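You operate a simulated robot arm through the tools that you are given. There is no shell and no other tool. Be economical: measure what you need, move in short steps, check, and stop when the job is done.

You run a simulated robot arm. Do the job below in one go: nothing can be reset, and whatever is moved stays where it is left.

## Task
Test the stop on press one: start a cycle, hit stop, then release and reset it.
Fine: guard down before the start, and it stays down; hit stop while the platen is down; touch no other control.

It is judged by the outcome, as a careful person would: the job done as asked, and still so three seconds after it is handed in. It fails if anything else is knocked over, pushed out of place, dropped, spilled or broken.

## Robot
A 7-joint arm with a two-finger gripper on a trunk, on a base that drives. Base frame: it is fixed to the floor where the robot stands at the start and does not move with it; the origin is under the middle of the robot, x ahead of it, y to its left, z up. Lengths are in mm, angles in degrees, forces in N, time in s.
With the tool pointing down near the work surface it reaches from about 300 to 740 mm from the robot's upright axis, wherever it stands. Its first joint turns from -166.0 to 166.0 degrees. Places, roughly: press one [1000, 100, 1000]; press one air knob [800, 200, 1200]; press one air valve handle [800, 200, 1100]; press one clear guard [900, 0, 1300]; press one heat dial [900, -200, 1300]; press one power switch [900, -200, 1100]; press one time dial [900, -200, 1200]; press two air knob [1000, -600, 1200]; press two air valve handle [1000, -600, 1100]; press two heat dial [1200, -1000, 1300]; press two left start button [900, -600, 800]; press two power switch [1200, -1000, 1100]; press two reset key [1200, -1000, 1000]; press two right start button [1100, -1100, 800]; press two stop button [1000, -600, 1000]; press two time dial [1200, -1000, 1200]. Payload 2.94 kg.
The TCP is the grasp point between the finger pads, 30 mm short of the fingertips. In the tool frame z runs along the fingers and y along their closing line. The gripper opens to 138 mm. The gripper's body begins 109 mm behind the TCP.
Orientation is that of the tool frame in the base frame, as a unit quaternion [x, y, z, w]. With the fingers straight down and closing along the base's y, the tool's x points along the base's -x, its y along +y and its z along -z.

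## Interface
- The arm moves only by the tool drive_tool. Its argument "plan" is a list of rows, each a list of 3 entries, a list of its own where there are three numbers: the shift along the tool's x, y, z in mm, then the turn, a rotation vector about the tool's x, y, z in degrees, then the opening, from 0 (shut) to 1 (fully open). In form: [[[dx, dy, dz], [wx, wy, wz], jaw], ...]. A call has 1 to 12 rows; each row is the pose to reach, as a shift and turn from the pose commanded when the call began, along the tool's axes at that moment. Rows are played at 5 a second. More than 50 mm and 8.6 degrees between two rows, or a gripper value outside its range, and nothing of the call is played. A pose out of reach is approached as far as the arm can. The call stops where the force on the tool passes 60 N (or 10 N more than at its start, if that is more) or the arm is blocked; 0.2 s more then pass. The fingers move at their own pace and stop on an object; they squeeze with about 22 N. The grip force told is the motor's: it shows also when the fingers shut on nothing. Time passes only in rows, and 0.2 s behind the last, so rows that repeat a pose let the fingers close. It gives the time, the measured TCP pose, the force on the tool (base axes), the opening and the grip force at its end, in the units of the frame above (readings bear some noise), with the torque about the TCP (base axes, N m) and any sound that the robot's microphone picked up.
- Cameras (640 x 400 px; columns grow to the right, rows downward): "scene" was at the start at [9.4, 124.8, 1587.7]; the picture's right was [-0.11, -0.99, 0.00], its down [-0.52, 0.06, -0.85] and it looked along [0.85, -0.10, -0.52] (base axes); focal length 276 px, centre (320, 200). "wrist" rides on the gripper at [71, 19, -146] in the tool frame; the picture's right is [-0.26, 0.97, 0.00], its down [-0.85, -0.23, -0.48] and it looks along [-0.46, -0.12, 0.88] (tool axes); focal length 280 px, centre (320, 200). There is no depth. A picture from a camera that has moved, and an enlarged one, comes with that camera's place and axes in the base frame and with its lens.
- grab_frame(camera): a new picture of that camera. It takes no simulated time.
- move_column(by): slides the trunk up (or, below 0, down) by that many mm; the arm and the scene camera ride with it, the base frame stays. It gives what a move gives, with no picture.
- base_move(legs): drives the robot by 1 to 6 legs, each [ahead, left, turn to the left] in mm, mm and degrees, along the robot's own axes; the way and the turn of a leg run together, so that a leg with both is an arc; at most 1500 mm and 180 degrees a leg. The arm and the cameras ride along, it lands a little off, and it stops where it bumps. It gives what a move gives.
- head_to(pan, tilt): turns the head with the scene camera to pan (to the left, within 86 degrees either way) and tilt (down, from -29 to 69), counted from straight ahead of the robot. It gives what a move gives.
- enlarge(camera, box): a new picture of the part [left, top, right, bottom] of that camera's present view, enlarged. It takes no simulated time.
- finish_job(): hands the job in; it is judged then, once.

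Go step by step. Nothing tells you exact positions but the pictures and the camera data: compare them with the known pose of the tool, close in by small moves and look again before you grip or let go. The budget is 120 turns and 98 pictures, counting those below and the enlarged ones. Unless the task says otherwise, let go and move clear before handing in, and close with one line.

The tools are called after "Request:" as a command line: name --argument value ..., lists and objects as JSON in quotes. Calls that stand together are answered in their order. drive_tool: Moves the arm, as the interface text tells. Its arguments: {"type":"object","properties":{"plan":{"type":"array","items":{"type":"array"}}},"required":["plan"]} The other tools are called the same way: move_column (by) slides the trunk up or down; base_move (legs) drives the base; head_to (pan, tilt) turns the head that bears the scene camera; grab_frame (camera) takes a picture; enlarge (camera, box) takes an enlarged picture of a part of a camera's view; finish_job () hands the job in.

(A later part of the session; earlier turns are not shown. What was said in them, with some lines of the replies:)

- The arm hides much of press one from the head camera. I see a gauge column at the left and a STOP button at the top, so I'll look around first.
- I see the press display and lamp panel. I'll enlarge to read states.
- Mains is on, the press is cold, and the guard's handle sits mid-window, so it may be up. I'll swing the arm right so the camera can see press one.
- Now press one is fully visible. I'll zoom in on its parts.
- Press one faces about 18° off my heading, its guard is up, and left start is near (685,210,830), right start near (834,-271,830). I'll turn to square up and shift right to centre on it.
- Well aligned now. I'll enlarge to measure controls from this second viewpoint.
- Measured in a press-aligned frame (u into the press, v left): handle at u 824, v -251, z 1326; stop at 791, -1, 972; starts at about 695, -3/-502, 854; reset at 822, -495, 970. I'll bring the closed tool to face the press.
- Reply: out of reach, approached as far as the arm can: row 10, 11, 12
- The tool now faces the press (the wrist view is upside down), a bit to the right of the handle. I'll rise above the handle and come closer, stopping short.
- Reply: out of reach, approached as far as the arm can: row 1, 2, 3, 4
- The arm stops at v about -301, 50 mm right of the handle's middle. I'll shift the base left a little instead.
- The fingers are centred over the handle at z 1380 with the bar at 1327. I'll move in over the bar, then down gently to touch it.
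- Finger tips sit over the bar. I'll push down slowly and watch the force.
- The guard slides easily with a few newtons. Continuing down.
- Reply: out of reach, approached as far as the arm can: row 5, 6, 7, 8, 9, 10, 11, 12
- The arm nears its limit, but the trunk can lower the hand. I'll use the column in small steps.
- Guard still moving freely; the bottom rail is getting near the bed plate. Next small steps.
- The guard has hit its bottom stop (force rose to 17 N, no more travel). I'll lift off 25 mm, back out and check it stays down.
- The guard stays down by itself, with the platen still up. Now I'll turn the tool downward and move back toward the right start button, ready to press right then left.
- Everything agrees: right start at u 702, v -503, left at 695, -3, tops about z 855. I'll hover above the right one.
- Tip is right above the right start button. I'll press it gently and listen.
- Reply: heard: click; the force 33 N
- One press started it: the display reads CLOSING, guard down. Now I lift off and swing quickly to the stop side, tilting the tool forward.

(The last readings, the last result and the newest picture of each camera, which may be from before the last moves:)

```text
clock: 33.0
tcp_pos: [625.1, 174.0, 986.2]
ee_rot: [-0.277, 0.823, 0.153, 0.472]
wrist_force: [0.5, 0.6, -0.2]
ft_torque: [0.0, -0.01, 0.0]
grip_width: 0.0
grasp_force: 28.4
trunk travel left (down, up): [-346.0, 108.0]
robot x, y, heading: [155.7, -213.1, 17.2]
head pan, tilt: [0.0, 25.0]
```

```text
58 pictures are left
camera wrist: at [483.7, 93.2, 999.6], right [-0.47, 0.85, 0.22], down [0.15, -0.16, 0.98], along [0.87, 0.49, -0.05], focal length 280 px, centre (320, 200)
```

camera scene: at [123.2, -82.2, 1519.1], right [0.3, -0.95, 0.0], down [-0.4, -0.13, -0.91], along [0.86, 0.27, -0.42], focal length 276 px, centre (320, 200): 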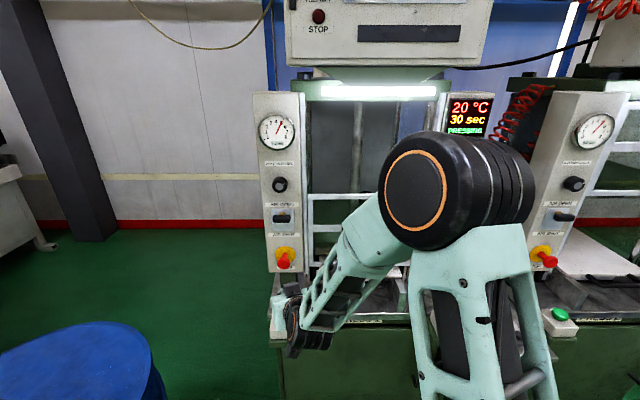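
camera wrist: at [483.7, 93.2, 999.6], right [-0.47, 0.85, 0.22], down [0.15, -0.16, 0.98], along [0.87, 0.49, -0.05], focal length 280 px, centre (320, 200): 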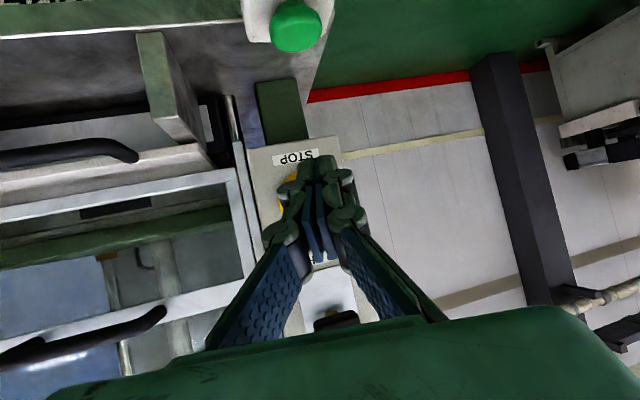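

Display reads PRESSING with the platen down. I move the tip to just short of the stop mushroom.

Request:
drive_tool --plan '[[[-25, -7.7, 37.5], [0, 0, 0], 0], [[-49.8, -15.4, 75.1], [0, 0, 0], 0]]'

Request:
grab_frame --camera "wrist"

Request:
enlarge --camera "scene" --box '[250, 200, 410, 300]'

```text
clock: 33.6
tcp_pos: [706.5, 215.9, 989.9]
ee_rot: [-0.277, 0.824, 0.153, 0.47]
wrist_force: [-0.1, -0.1, 0.1]
ft_torque: [-0.02, 0.01, 0.0]
grip_width: 0.2
grasp_force: 27.6
trunk travel left (down, up): [-346.0, 108.0]
robot x, y, heading: [152.1, -216.2, 17.5]
head pan, tilt: [0.0, 25.0]
```

```text
57 pictures are left
camera wrist: at [565.7, 135.0, 1003.0], right [-0.47, 0.85, 0.22], down [0.15, -0.16, 0.97], along [0.87, 0.49, -0.05], focal length 280 px, centre (320, 200)
```

wrist: 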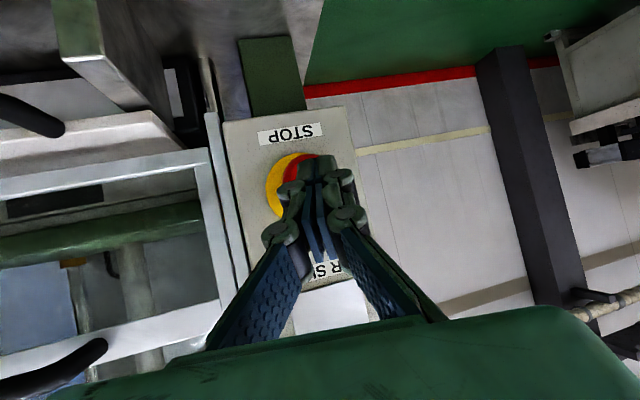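

```text
4.00 times, centred on (330, 250) of scene
camera zoom: at [123.6, -82.4, 1519.1], right [0.3, -0.95, 0.0], down [-0.4, -0.13, -0.91], along [0.86, 0.27, -0.42], focal length 1106 px, centre (280, 0)
```

zoom: 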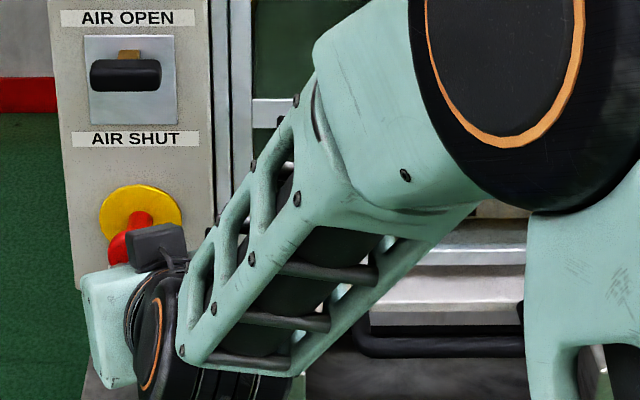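

The tip is lined up with the red mushroom about 17 mm away. I push straight in now.

Request:
drive_tool --plan '[[[-3.3, -7.7, 9.7], [0, 0, 0], 0], [[-8.1, -11, 17.9], [0, 0, 0], 0], [[-11.9, -13.6, 24.4], [0, 0, 0], 0], [[-14.7, -15.6, 29.3], [0, 0, 0], 0]]'

Request:
grab_frame --camera "scene"

Request:
grab_frame --camera "wrist"

```text
clock: 34.6
tcp_pos: [735.1, 223.8, 987.7]
ee_rot: [-0.278, 0.825, 0.152, 0.468]
wrist_force: [-30.7, -17.6, 2.1]
ft_torque: [-0.02, 0.05, -0.06]
grip_width: 0.1
grasp_force: 28.1
trunk travel left (down, up): [-346.0, 108.0]
robot x, y, heading: [149.4, -216.8, 17.5]
head pan, tilt: [0.0, 25.0]
```

```text
55 pictures are left
camera scene: at [118.1, -85.6, 1519.3], right [0.3, -0.95, 0.0], down [-0.4, -0.13, -0.91], along [0.87, 0.28, -0.42], focal length 276 px, centre (320, 200)
```

scene: 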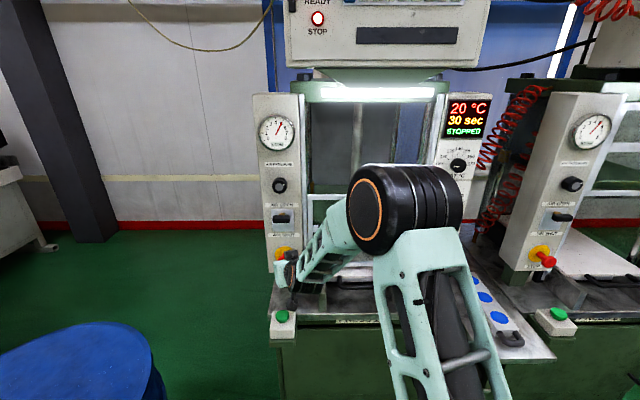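

```text
54 pictures are left
camera wrist: at [594.5, 141.2, 1002.2], right [-0.47, 0.85, 0.22], down [0.16, -0.16, 0.97], along [0.87, 0.5, -0.06], focal length 280 px, centre (320, 200)
```

wrist: 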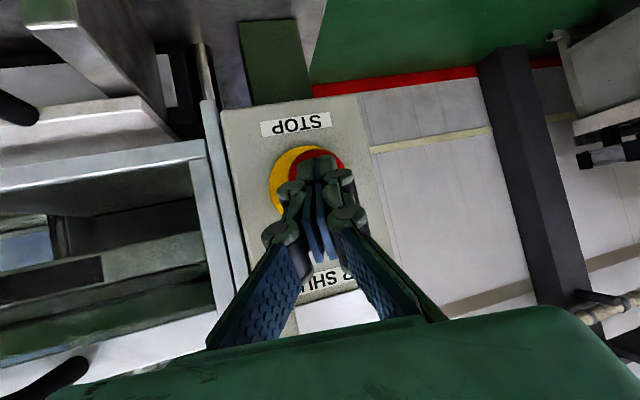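

STOPPED, and the STOP lamp is lit. I back away and look at the mushroom for how it releases.

Request:
drive_tool --plan '[[[19, 13, -33], [0, 0, 0], 0], [[38, 26, -66], [0, 0, 0], 0], [[57, 39.5, -98], [0, 0, 0], 0], [[76, 52, -131], [0, 0, 0], 0]]'

Request:
enlarge --camera "wrist" --box '[200, 80, 400, 205]'

Request:
enlarge --camera "scene" --box '[250, 200, 410, 300]'

Request:
enlarge --camera "scene" --box '[250, 80, 500, 236]'

```text
clock: 35.6
tcp_pos: [589.8, 175.1, 991.8]
ee_rot: [-0.276, 0.824, 0.152, 0.471]
wrist_force: [0.4, 0.9, -0.8]
ft_torque: [0.0, -0.01, 0.0]
grip_width: 0.2
grasp_force: 28.6
trunk travel left (down, up): [-346.0, 108.0]
robot x, y, heading: [151.5, -221.5, 17.5]
head pan, tilt: [0.0, 25.0]
```

```text
3.20 times, centred on (300, 142) of wrist
camera zoom: at [448.0, 93.8, 1004.7], right [-0.47, 0.85, 0.22], down [0.15, -0.16, 0.97], along [0.87, 0.49, -0.05], focal length 897 px, centre (384, 384)
```

zoom: 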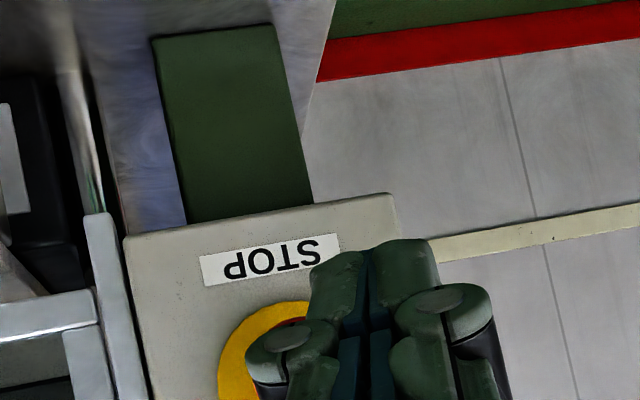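

```text
4.00 times, centred on (330, 250) of scene
camera zoom: at [122.9, -82.9, 1519.1], right [0.3, -0.95, 0.0], down [-0.4, -0.13, -0.91], along [0.86, 0.27, -0.42], focal length 1106 px, centre (280, 0)
```

zoom: 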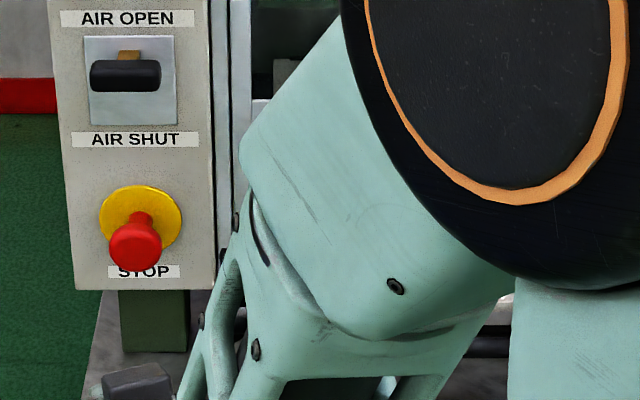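

```text
2.56 times, centred on (375, 158) of scene
camera zoom: at [122.9, -82.9, 1519.1], right [0.3, -0.95, 0.0], down [-0.4, -0.13, -0.91], along [0.86, 0.27, -0.42], focal length 708 px, centre (179, 308)
```

zoom: 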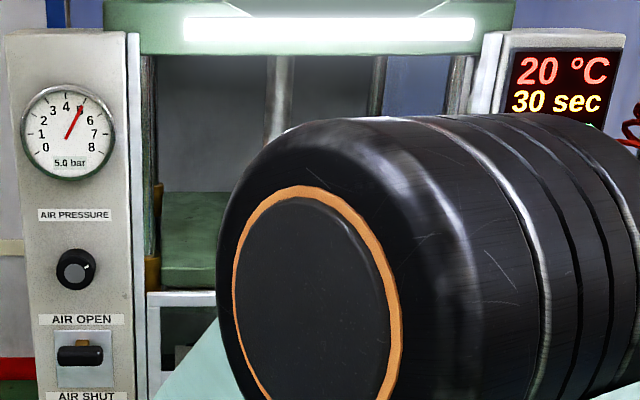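

The cycle was aborted and the platen is up again; the mushroom sits on its stem, latched. I want the base further left for a straight-on grip, so I check the drum on the left first.

Request:
head_to --pan 60 --tilt 50

Request:
grab_frame --camera "scene"

```text
clock: 36.9
tcp_pos: [590.5, 176.0, 990.1]
ee_rot: [-0.277, 0.824, 0.152, 0.471]
wrist_force: [-0.1, 0.6, -0.3]
ft_torque: [0.0, 0.0, -0.02]
grip_width: 0.0
grasp_force: 28.8
trunk travel left (down, up): [-346.0, 108.0]
robot x, y, heading: [155.2, -216.8, 17.5]
head pan, tilt: [60.0, 50.0]
```

```text
50 pictures are left
camera scene: at [52.0, -35.4, 1481.6], right [0.98, -0.22, 0.0], down [-0.16, -0.75, -0.64], along [0.14, 0.63, -0.77], focal length 276 px, centre (320, 200)
```

scene: 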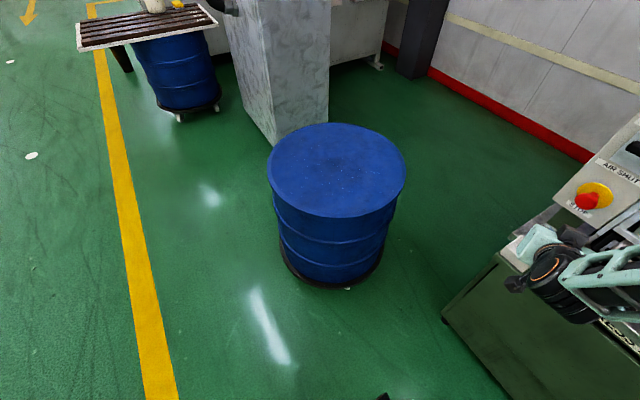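

The drum's nearest edge is around v 430, so moving left 250 mm leaves a comfortable gap.

Request:
base_move --legs '[[0, 250, 0]]'

Request:
head_to --pan -5 --tilt 25

Request:
grab_frame --camera "scene"

```text
clock: 39.7
tcp_pos: [515.4, 407.1, 989.8]
ee_rot: [-0.277, 0.824, 0.153, 0.471]
wrist_force: [-0.4, -0.4, 0.6]
ft_torque: [-0.01, -0.01, 0.02]
grip_width: 0.0
grasp_force: 28.3
trunk travel left (down, up): [-346.0, 108.0]
robot x, y, heading: [79.9, 12.0, 17.6]
head pan, tilt: [60.0, 50.0]
```

```text
clock: 41.0
tcp_pos: [517.0, 406.7, 991.4]
ee_rot: [-0.277, 0.824, 0.152, 0.471]
wrist_force: [0.5, 0.1, 1.0]
ft_torque: [0.02, 0.01, -0.02]
grip_width: 0.2
grasp_force: 28.4
trunk travel left (down, up): [-346.0, 108.0]
robot x, y, heading: [77.5, 17.0, 17.7]
head pan, tilt: [-5.0, 25.0]
```

```text
49 pictures are left
camera scene: at [51.8, 141.1, 1519.1], right [0.22, -0.98, 0.0], down [-0.41, -0.09, -0.91], along [0.88, 0.2, -0.42], focal length 276 px, centre (320, 200)
```

scene: 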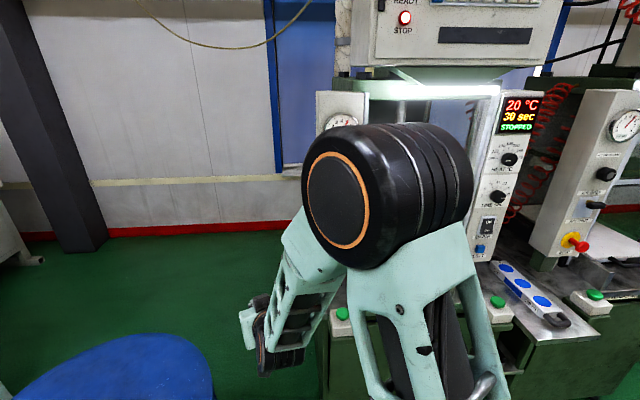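

I line up horizontally with the stop axis, jaws opening to about 70 mm.

Request:
drive_tool --plan '[[[3.6, -40.7, 0.9], [3.1, -5, 0.9], 0], [[7.3, -81.4, 1.7], [6.2, -10, 1.9], 0], [[11, -122, 2.6], [9.2, -15, 2.8], 0], [[14.6, -163, 3.4], [12.3, -20, 3.7], 0.2], [[18.2, -203.6, 4.3], [15.4, -25, 4.7], 0.4], [[21.9, -244.3, 5.1], [18.5, -30, 5.6], 0.5], [[21.9, -244.3, 5.1], [18.5, -30, 5.6], 0.5]]'

Request:
grab_frame --camera "wrist"

Request:
grab_frame --camera "scene"

```text
clock: 42.6
tcp_pos: [657.2, 206.0, 972.8]
ee_rot: [-0.109, 0.7, 0.109, 0.698]
wrist_force: [-0.8, -0.3, 0.1]
ft_torque: [-0.01, -0.04, 0.02]
grip_width: 69.3
grasp_force: 0.2
trunk travel left (down, up): [-346.0, 108.0]
robot x, y, heading: [82.3, 13.6, 17.6]
head pan, tilt: [-5.0, 25.0]
```

```text
48 pictures are left
camera wrist: at [511.7, 180.3, 903.1], right [-0.29, 0.92, 0.26], down [-0.38, -0.36, 0.85], along [0.88, 0.15, 0.46], focal length 280 px, centre (320, 200)
```

wrist: 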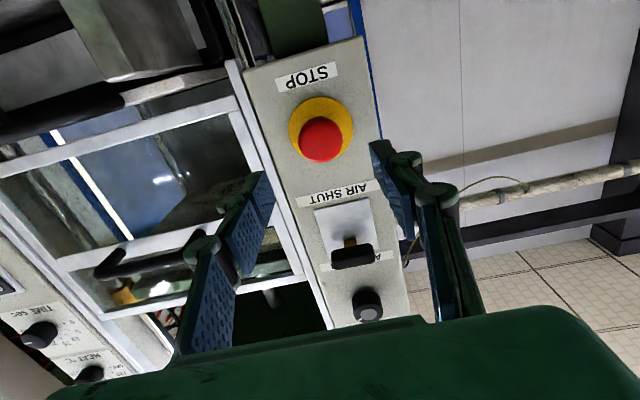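

```text
47 pictures are left
camera scene: at [52.0, 141.0, 1519.1], right [0.22, -0.98, 0.0], down [-0.41, -0.09, -0.91], along [0.88, 0.2, -0.42], focal length 276 px, centre (320, 200)
```

scene: 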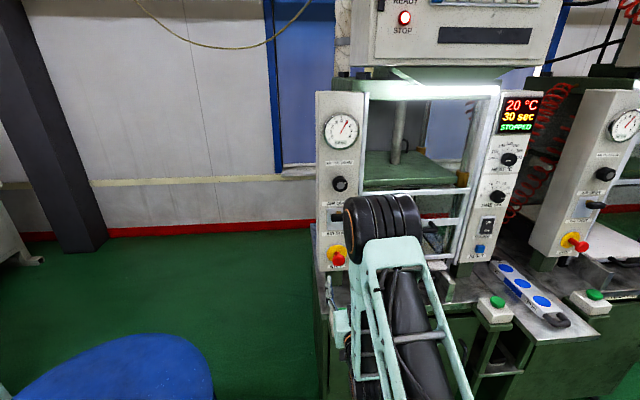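

Aligned exactly (v -3.5, z 973) with the red cap. I advance around it.

Request:
drive_tool --plan '[[[0, 0, 40], [0, 0, 0], 0.5], [[0, 0, 75], [0, 0, 0], 0.5], [[0, 0, 102], [0, 0, 0], 0.5]]'

Request:
grab_frame --camera "wrist"

Request:
enlarge --camera "scene" --box '[290, 190, 450, 290]'

```text
clock: 43.4
tcp_pos: [753.9, 237.8, 971.1]
ee_rot: [-0.11, 0.7, 0.108, 0.697]
wrist_force: [-0.5, -1.1, -0.4]
ft_torque: [0.02, 0.0, 0.02]
grip_width: 68.8
grasp_force: 0.0
trunk travel left (down, up): [-346.0, 108.0]
robot x, y, heading: [79.5, 15.1, 17.5]
head pan, tilt: [-5.0, 25.0]
```

```text
46 pictures are left
camera wrist: at [609.1, 211.7, 901.3], right [-0.29, 0.92, 0.26], down [-0.38, -0.36, 0.85], along [0.88, 0.15, 0.45], focal length 280 px, centre (320, 200)
```

wrist: 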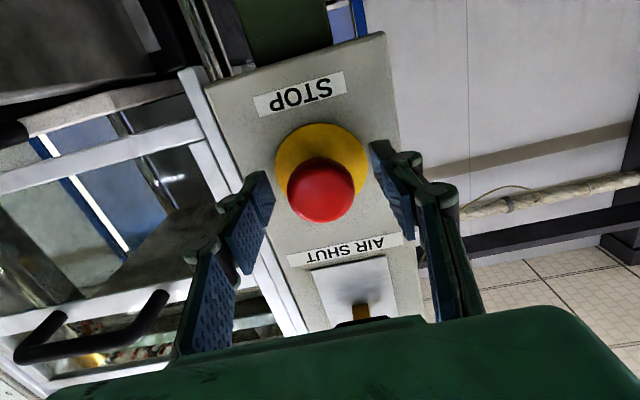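

```text
4.00 times, centred on (370, 240) of scene
camera zoom: at [51.9, 141.1, 1519.1], right [0.22, -0.98, 0.0], down [-0.41, -0.09, -0.91], along [0.88, 0.2, -0.42], focal length 1106 px, centre (120, 40)
```

zoom: 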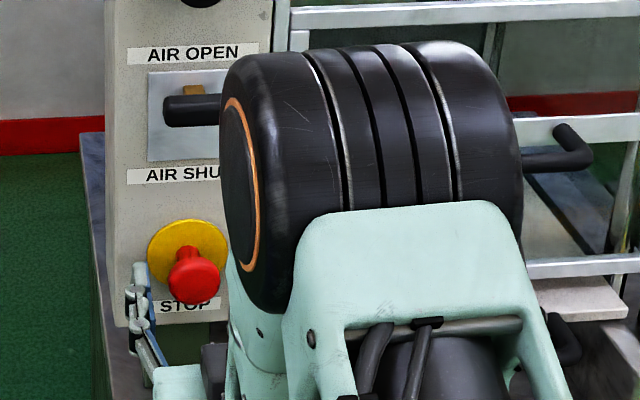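

The cap sits between the pads. Now I grip it and turn clockwise to release.

Request:
drive_tool --plan '[[[0, 0, 2], [0, 0, 0], 0.2], [[0, 0, 2], [0, 0, 0], 0], [[0, 0, 2], [0, 0, 0], 0], [[0, 0, 2], [0, 0, 8], 0], [[0, 0, 2], [0, 0, 16], 0], [[0, 0, 2], [0, 0, 24], 0], [[0, 0, 2], [0, 0, 32], 0], [[0, 0, 2], [0, 0, 40], 0]]'

Request:
grab_frame --camera "wrist"

Request:
enlarge --camera "scene" --box '[380, 0, 560, 140]'

```text
clock: 45.2
tcp_pos: [756.4, 240.6, 971.7]
ee_rot: [0.136, 0.695, 0.341, 0.618]
wrist_force: [-1.2, 4.8, 2.4]
ft_torque: [-0.5, -0.05, 0.27]
grip_width: 38.9
grasp_force: 44.6
trunk travel left (down, up): [-346.0, 108.0]
robot x, y, heading: [81.5, 16.4, 17.7]
head pan, tilt: [-5.0, 25.0]
```

```text
44 pictures are left
camera wrist: at [597.9, 253.2, 931.0], right [-0.17, 0.54, 0.82], down [-0.23, -0.83, 0.5], along [0.96, -0.1, 0.27], focal length 280 px, centre (320, 200)
```

wrist: 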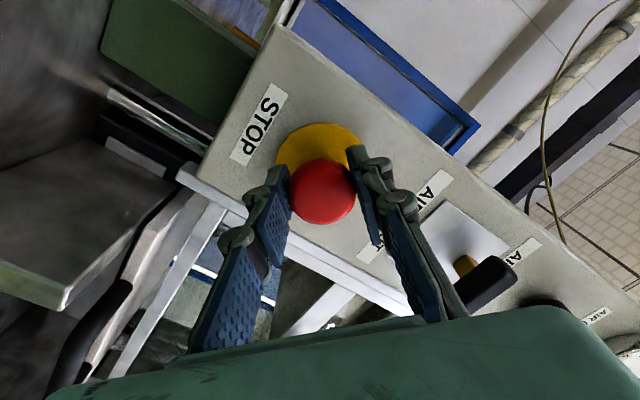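

```text
2.86 times, centred on (470, 70) of scene
camera zoom: at [51.3, 141.7, 1519.1], right [0.22, -0.98, 0.0], down [-0.41, -0.09, -0.91], along [0.88, 0.2, -0.42], focal length 790 px, centre (-109, 571)
```

zoom: 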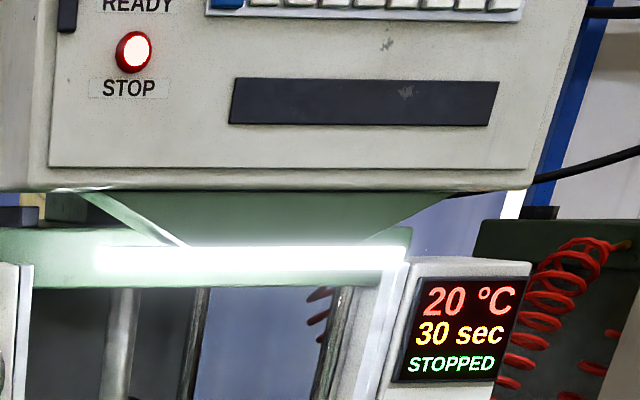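

The cap is held (38.9 mm) with some resisting torque and no click yet. I'll turn a bit further.

Request:
drive_tool --plan '[[[0, 0, 0], [0, 0, 8], 0], [[0, 0, 0], [0, 0, 16], 0], [[0, 0, 0], [0, 0, 24], 0], [[0, 0, 0], [0, 0, 24], 0]]'

Request:
grab_frame --camera "wrist"

```text
clock: 46.2
tcp_pos: [755.4, 239.7, 974.2]
ee_rot: [0.278, 0.65, 0.464, 0.534]
wrist_force: [1.0, 9.0, 10.7]
ft_torque: [-0.1, -0.07, 0.41]
grip_width: 39.1
grasp_force: 44.5
trunk travel left (down, up): [-346.0, 108.0]
robot x, y, heading: [79.4, 18.2, 17.5]
head pan, tilt: [-5.0, 25.0]
```

```text
42 pictures are left
camera wrist: at [594.0, 264.5, 960.4], right [-0.06, 0.18, 0.98], down [-0.19, -0.97, 0.16], along [0.98, -0.17, 0.09], focal length 280 px, centre (320, 200)
```

wrist: 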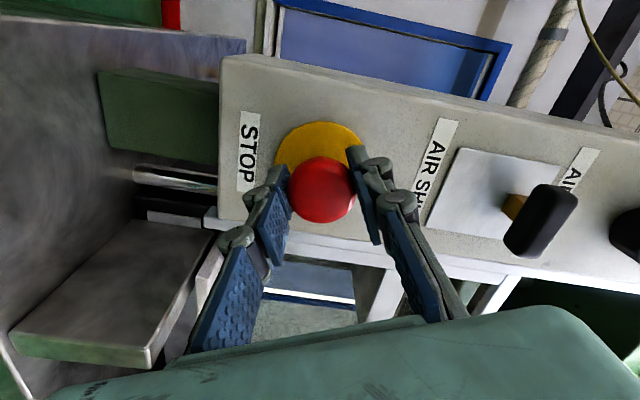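

No click from turning. I'll try a straight pull outward in small steps.

Request:
drive_tool --plan '[[[0, 0, -3], [0, 0, 0], 0], [[0, 0, -6], [0, 0, 0], 0], [[0, 0, -9], [0, 0, 0], 0], [[0, 0, -12], [0, 0, 0], 0], [[0, 0, -12], [0, 0, 0], 0]]'

Request:
grab_frame --camera "wrist"

Request:
enlarge --camera "scene" --box '[380, 0, 560, 140]'

```text
clock: 47.4
tcp_pos: [747.8, 237.8, 973.7]
ee_rot: [0.276, 0.65, 0.463, 0.536]
wrist_force: [19.1, 18.3, 17.5]
ft_torque: [-0.04, -0.05, 0.13]
grip_width: 38.8
grasp_force: 45.1
trunk travel left (down, up): [-346.0, 108.0]
robot x, y, heading: [80.3, 17.3, 17.4]
head pan, tilt: [-5.0, 25.0]
```

```text
41 pictures are left
camera wrist: at [585.0, 261.6, 959.9], right [-0.06, 0.18, 0.98], down [-0.19, -0.97, 0.17], along [0.98, -0.18, 0.09], focal length 280 px, centre (320, 200)
```

wrist: 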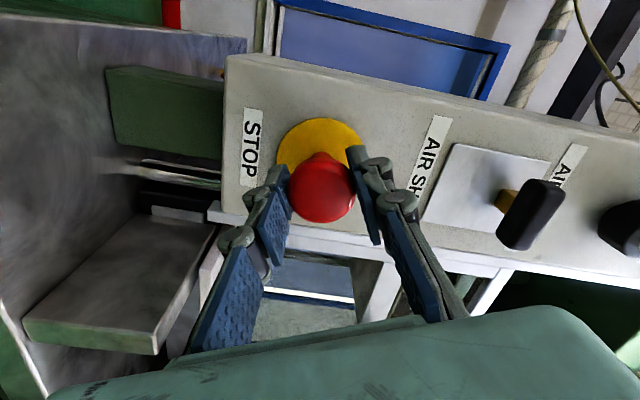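

```text
2.86 times, centred on (470, 70) of scene
camera zoom: at [52.3, 142.9, 1519.0], right [0.22, -0.98, 0.0], down [-0.41, -0.09, -0.91], along [0.88, 0.2, -0.42], focal length 790 px, centre (-109, 571)
```

zoom: 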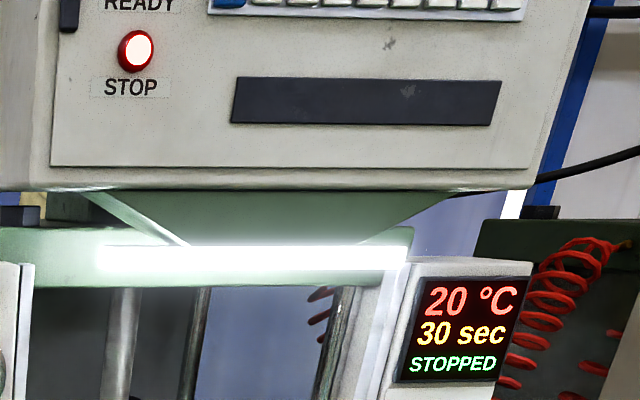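

The cap came out about 8 mm with the pull. I let go, back away and compare.

Request:
drive_tool --plan '[[[0, 0, 0], [0, 0, 0], 0.5], [[0, 0, 0], [0, 0, 0], 0.5], [[0, 0, -20], [0, 0, -8], 0.5], [[0, 0, -50], [0, 0, -16], 0.5], [[0, 0, -85], [0, 0, -24], 0.5], [[0, 0, -105], [0, 0, -32], 0.5], [[0, 0, -110], [0, 0, -40], 0.5], [[0, 0, -110], [0, 0, -48], 0.5], [[0, 0, -110], [0, 0, -56], 0.5], [[0, 0, -110], [0, 0, -64], 0.5]]'

Request:
enlarge --camera "wrist" --box '[220, 60, 420, 185]'

Request:
enlarge --camera "scene" --box '[290, 210, 390, 290]'

```text
clock: 49.6
tcp_pos: [640.3, 201.8, 971.2]
ee_rot: [-0.111, 0.7, 0.108, 0.697]
wrist_force: [0.3, 0.3, -0.7]
ft_torque: [-0.05, 0.01, -0.01]
grip_width: 69.0
grasp_force: 0.0
trunk travel left (down, up): [-346.0, 108.0]
robot x, y, heading: [77.7, 17.7, 17.4]
head pan, tilt: [-5.0, 25.0]
```

```text
3.20 times, centred on (320, 122) of wrist
camera zoom: at [495.1, 175.9, 901.8], right [-0.29, 0.92, 0.26], down [-0.38, -0.36, 0.85], along [0.88, 0.15, 0.46], focal length 897 px, centre (320, 448)
```

zoom: 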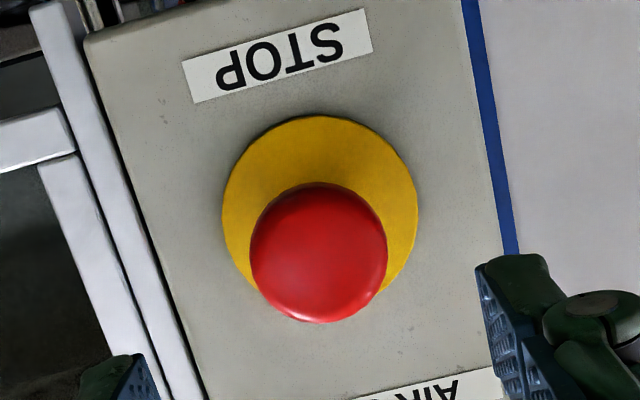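

```text
5.00 times, centred on (340, 250) of scene
camera zoom: at [51.8, 141.1, 1519.1], right [0.22, -0.98, 0.0], down [-0.41, -0.09, -0.91], along [0.88, 0.2, -0.42], focal length 1382 px, centre (220, -50)
```

zoom: 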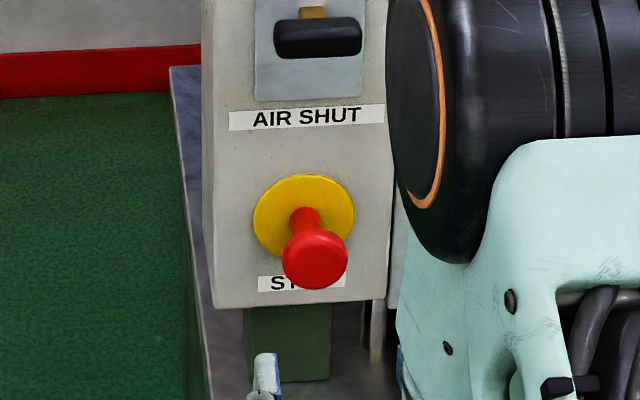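

The mushroom now stands out on its stem again, as at the start. Next I close the fingers and shift the base right to face the reset button at v about -495, z 970.

Request:
drive_tool --plan '[[[0, 0, -15], [0, 0, 0], 0], [[0, 0, -30], [0, 0, 0], 0], [[0, 0, -40], [0, 0, 0], 0], [[0, 0, -40], [0, 0, 0], 0]]'

Request:
base_move --legs '[[0, -488, 0]]'

Request:
grab_frame --camera "wrist"

Request:
grab_frame --camera "scene"

```text
clock: 50.6
tcp_pos: [601.1, 190.7, 973.7]
ee_rot: [-0.11, 0.701, 0.107, 0.697]
wrist_force: [0.4, -0.7, 0.8]
ft_torque: [0.02, -0.01, -0.04]
grip_width: 0.0
grasp_force: 21.4
trunk travel left (down, up): [-346.0, 108.0]
robot x, y, heading: [79.2, 16.4, 17.3]
head pan, tilt: [-5.0, 25.0]
```

```text
clock: 55.4
tcp_pos: [749.3, -277.0, 972.0]
ee_rot: [-0.109, 0.7, 0.108, 0.697]
wrist_force: [0.0, -0.9, -0.1]
ft_torque: [0.01, 0.04, 0.02]
grip_width: 0.0
grasp_force: 22.0
trunk travel left (down, up): [-346.0, 108.0]
robot x, y, heading: [226.8, -447.3, 17.4]
head pan, tilt: [-5.0, 25.0]
```

```text
37 pictures are left
camera wrist: at [604.6, -302.7, 902.9], right [-0.29, 0.92, 0.26], down [-0.38, -0.36, 0.85], along [0.88, 0.15, 0.46], focal length 280 px, centre (320, 200)
```

wrist: 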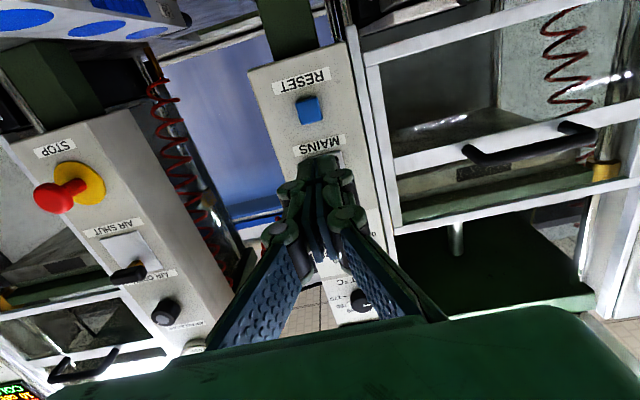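

```text
36 pictures are left
camera scene: at [199.3, -324.7, 1519.1], right [0.22, -0.98, 0.0], down [-0.41, -0.09, -0.91], along [0.88, 0.2, -0.42], focal length 276 px, centre (320, 200)
```

scene: 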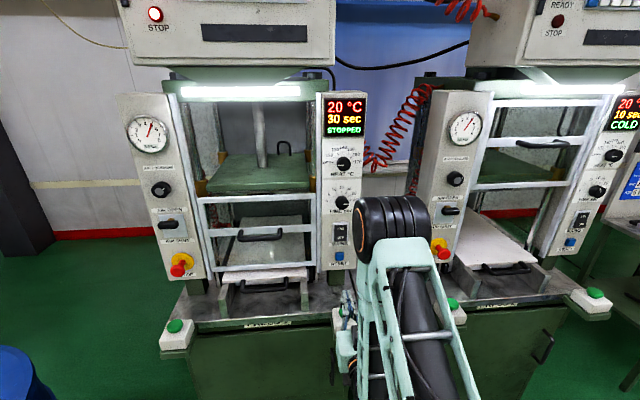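

I'm nearly in front of the blue RESET, stop lamp still lit. I move closer and re-measure.

Request:
drive_tool --plan '[[[1, -1, 40], [0, 0, 0], 0], [[3, -3, 80], [0, 0, 0], 0], [[4, -5, 115], [0, 0, 0], 0]]'

Request:
grab_frame --camera "wrist"

Request:
enlarge --camera "scene" --box '[290, 200, 410, 275]'

```text
clock: 56.2
tcp_pos: [860.4, -246.9, 968.3]
ee_rot: [-0.109, 0.701, 0.107, 0.697]
wrist_force: [0.5, 0.3, -0.1]
ft_torque: [-0.02, 0.04, -0.04]
grip_width: 0.1
grasp_force: 21.9
trunk travel left (down, up): [-346.0, 108.0]
robot x, y, heading: [225.0, -447.6, 17.4]
head pan, tilt: [-5.0, 25.0]
```

```text
35 pictures are left
camera wrist: at [715.0, -272.2, 899.4], right [-0.29, 0.92, 0.26], down [-0.38, -0.36, 0.85], along [0.88, 0.15, 0.45], focal length 280 px, centre (320, 200)
```

wrist: 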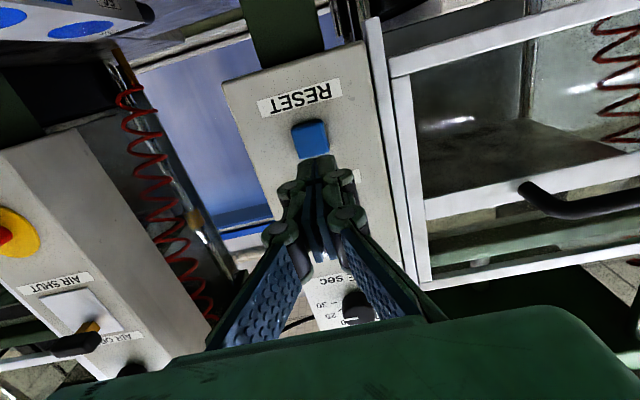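

```text
5.33 times, centred on (350, 238) of scene
camera zoom: at [199.4, -324.6, 1519.1], right [0.22, -0.98, 0.0], down [-0.41, -0.09, -0.91], along [0.88, 0.2, -0.42], focal length 1474 px, centre (160, 0)
```

zoom: 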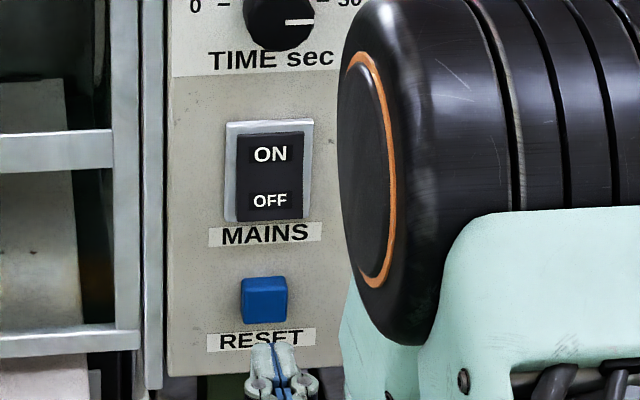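

Two views put RESET at u about 835, v -500, z 961, so I correct 7 mm down and 3 mm right and push in slowly.

Request:
drive_tool --plan '[[[5, -2, 22], [0, 0, 0], 0], [[7, -3, 40], [0, 0, 0], 0], [[7, -3, 48], [0, 0, 0], 0], [[7, -3, 54], [0, 0, 0], 0], [[7, -3, 59], [0, 0, 0], 0], [[7, -3, 63], [0, 0, 0], 0]]'

Request:
grab_frame --camera "wrist"

Request:
grab_frame --camera "scene"

```text
clock: 57.6
tcp_pos: [921.8, -230.9, 962.8]
ee_rot: [-0.109, 0.7, 0.108, 0.698]
wrist_force: [-2.3, -0.8, 0.3]
ft_torque: [0.06, -0.07, 0.01]
grip_width: 6.0
grasp_force: 28.8
trunk travel left (down, up): [-346.0, 108.0]
robot x, y, heading: [227.1, -446.7, 17.5]
head pan, tilt: [-5.0, 25.0]
heard: click
```

```text
33 pictures are left
camera wrist: at [776.4, -256.4, 891.9], right [-0.29, 0.92, 0.26], down [-0.38, -0.36, 0.85], along [0.88, 0.15, 0.46], focal length 280 px, centre (320, 200)
```

wrist: 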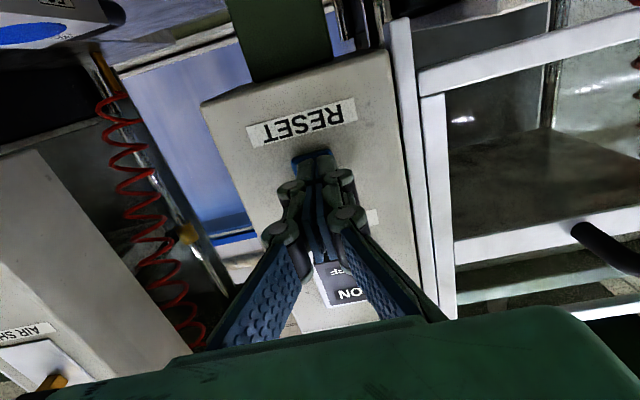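

```text
32 pictures are left
camera scene: at [198.8, -324.8, 1519.1], right [0.22, -0.98, 0.0], down [-0.41, -0.09, -0.91], along [0.89, 0.2, -0.42], focal length 276 px, centre (320, 200)
```

scene: 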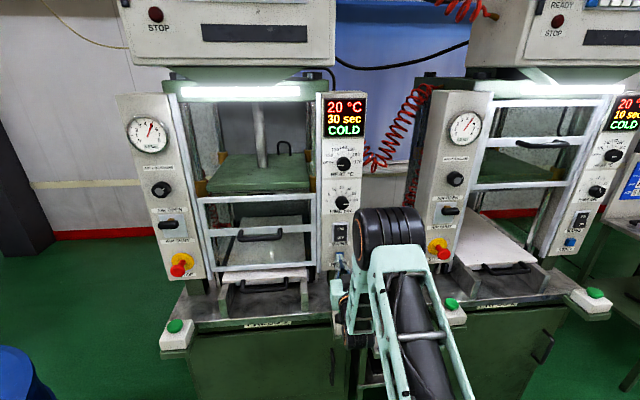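

Click: the STOP lamp is out and the display is back to COLD, with the guard down. I back away and make a final check.

Request:
drive_tool --plan '[[[0, 0, -30], [0, 0, 0], 0], [[0, 0, -70], [0, 0, 0], 0], [[0, 0, -110], [0, 0, 0], 0], [[0, 0, -150], [0, 0, 0], 0], [[0, 0, -180], [0, 0, 0], 0]]'

Request:
enlarge --camera "scene" --box '[100, 0, 380, 175]'

Request:
enlarge --camera "scene" --box '[110, 160, 390, 335]'

```text
clock: 58.8
tcp_pos: [751.1, -285.0, 960.8]
ee_rot: [-0.109, 0.7, 0.108, 0.698]
wrist_force: [0.0, -0.2, -0.1]
ft_torque: [0.05, -0.01, -0.02]
grip_width: 0.0
grasp_force: 28.1
trunk travel left (down, up): [-346.0, 108.0]
robot x, y, heading: [227.6, -447.3, 17.5]
head pan, tilt: [-5.0, 25.0]
```

```text
2.29 times, centred on (240, 88) of scene
camera zoom: at [199.2, -324.6, 1519.1], right [0.22, -0.98, 0.0], down [-0.41, -0.09, -0.91], along [0.89, 0.2, -0.42], focal length 632 px, centre (503, 457)
```

zoom: 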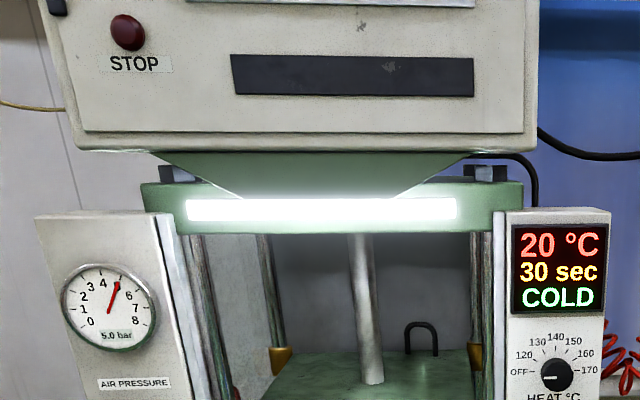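

```text
2.29 times, centred on (250, 248) of scene
camera zoom: at [199.2, -324.6, 1519.1], right [0.22, -0.98, 0.0], down [-0.41, -0.09, -0.91], along [0.89, 0.2, -0.42], focal length 632 px, centre (480, 91)
```

zoom: 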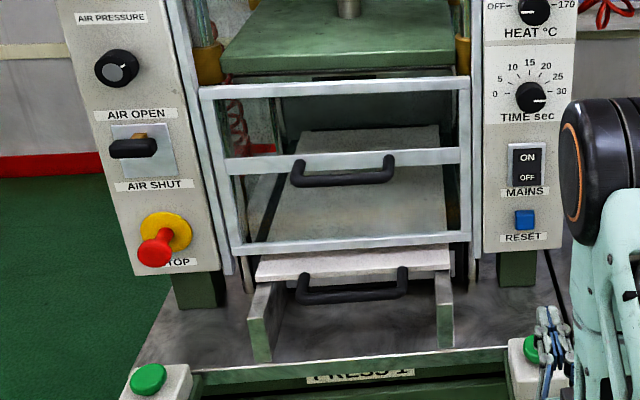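

Press one is idle again: stop released, STOP lamp off, guard down, other controls unchanged and the arm clear. I hand in.

Request:
finish_job

```text
The job is handed in.
```

The stop on press one works: with the guard down I started a cycle, hit stop while the platen was down, and the press stopped. I then released and reset it; the STOP lamp is off and the guard is still down.
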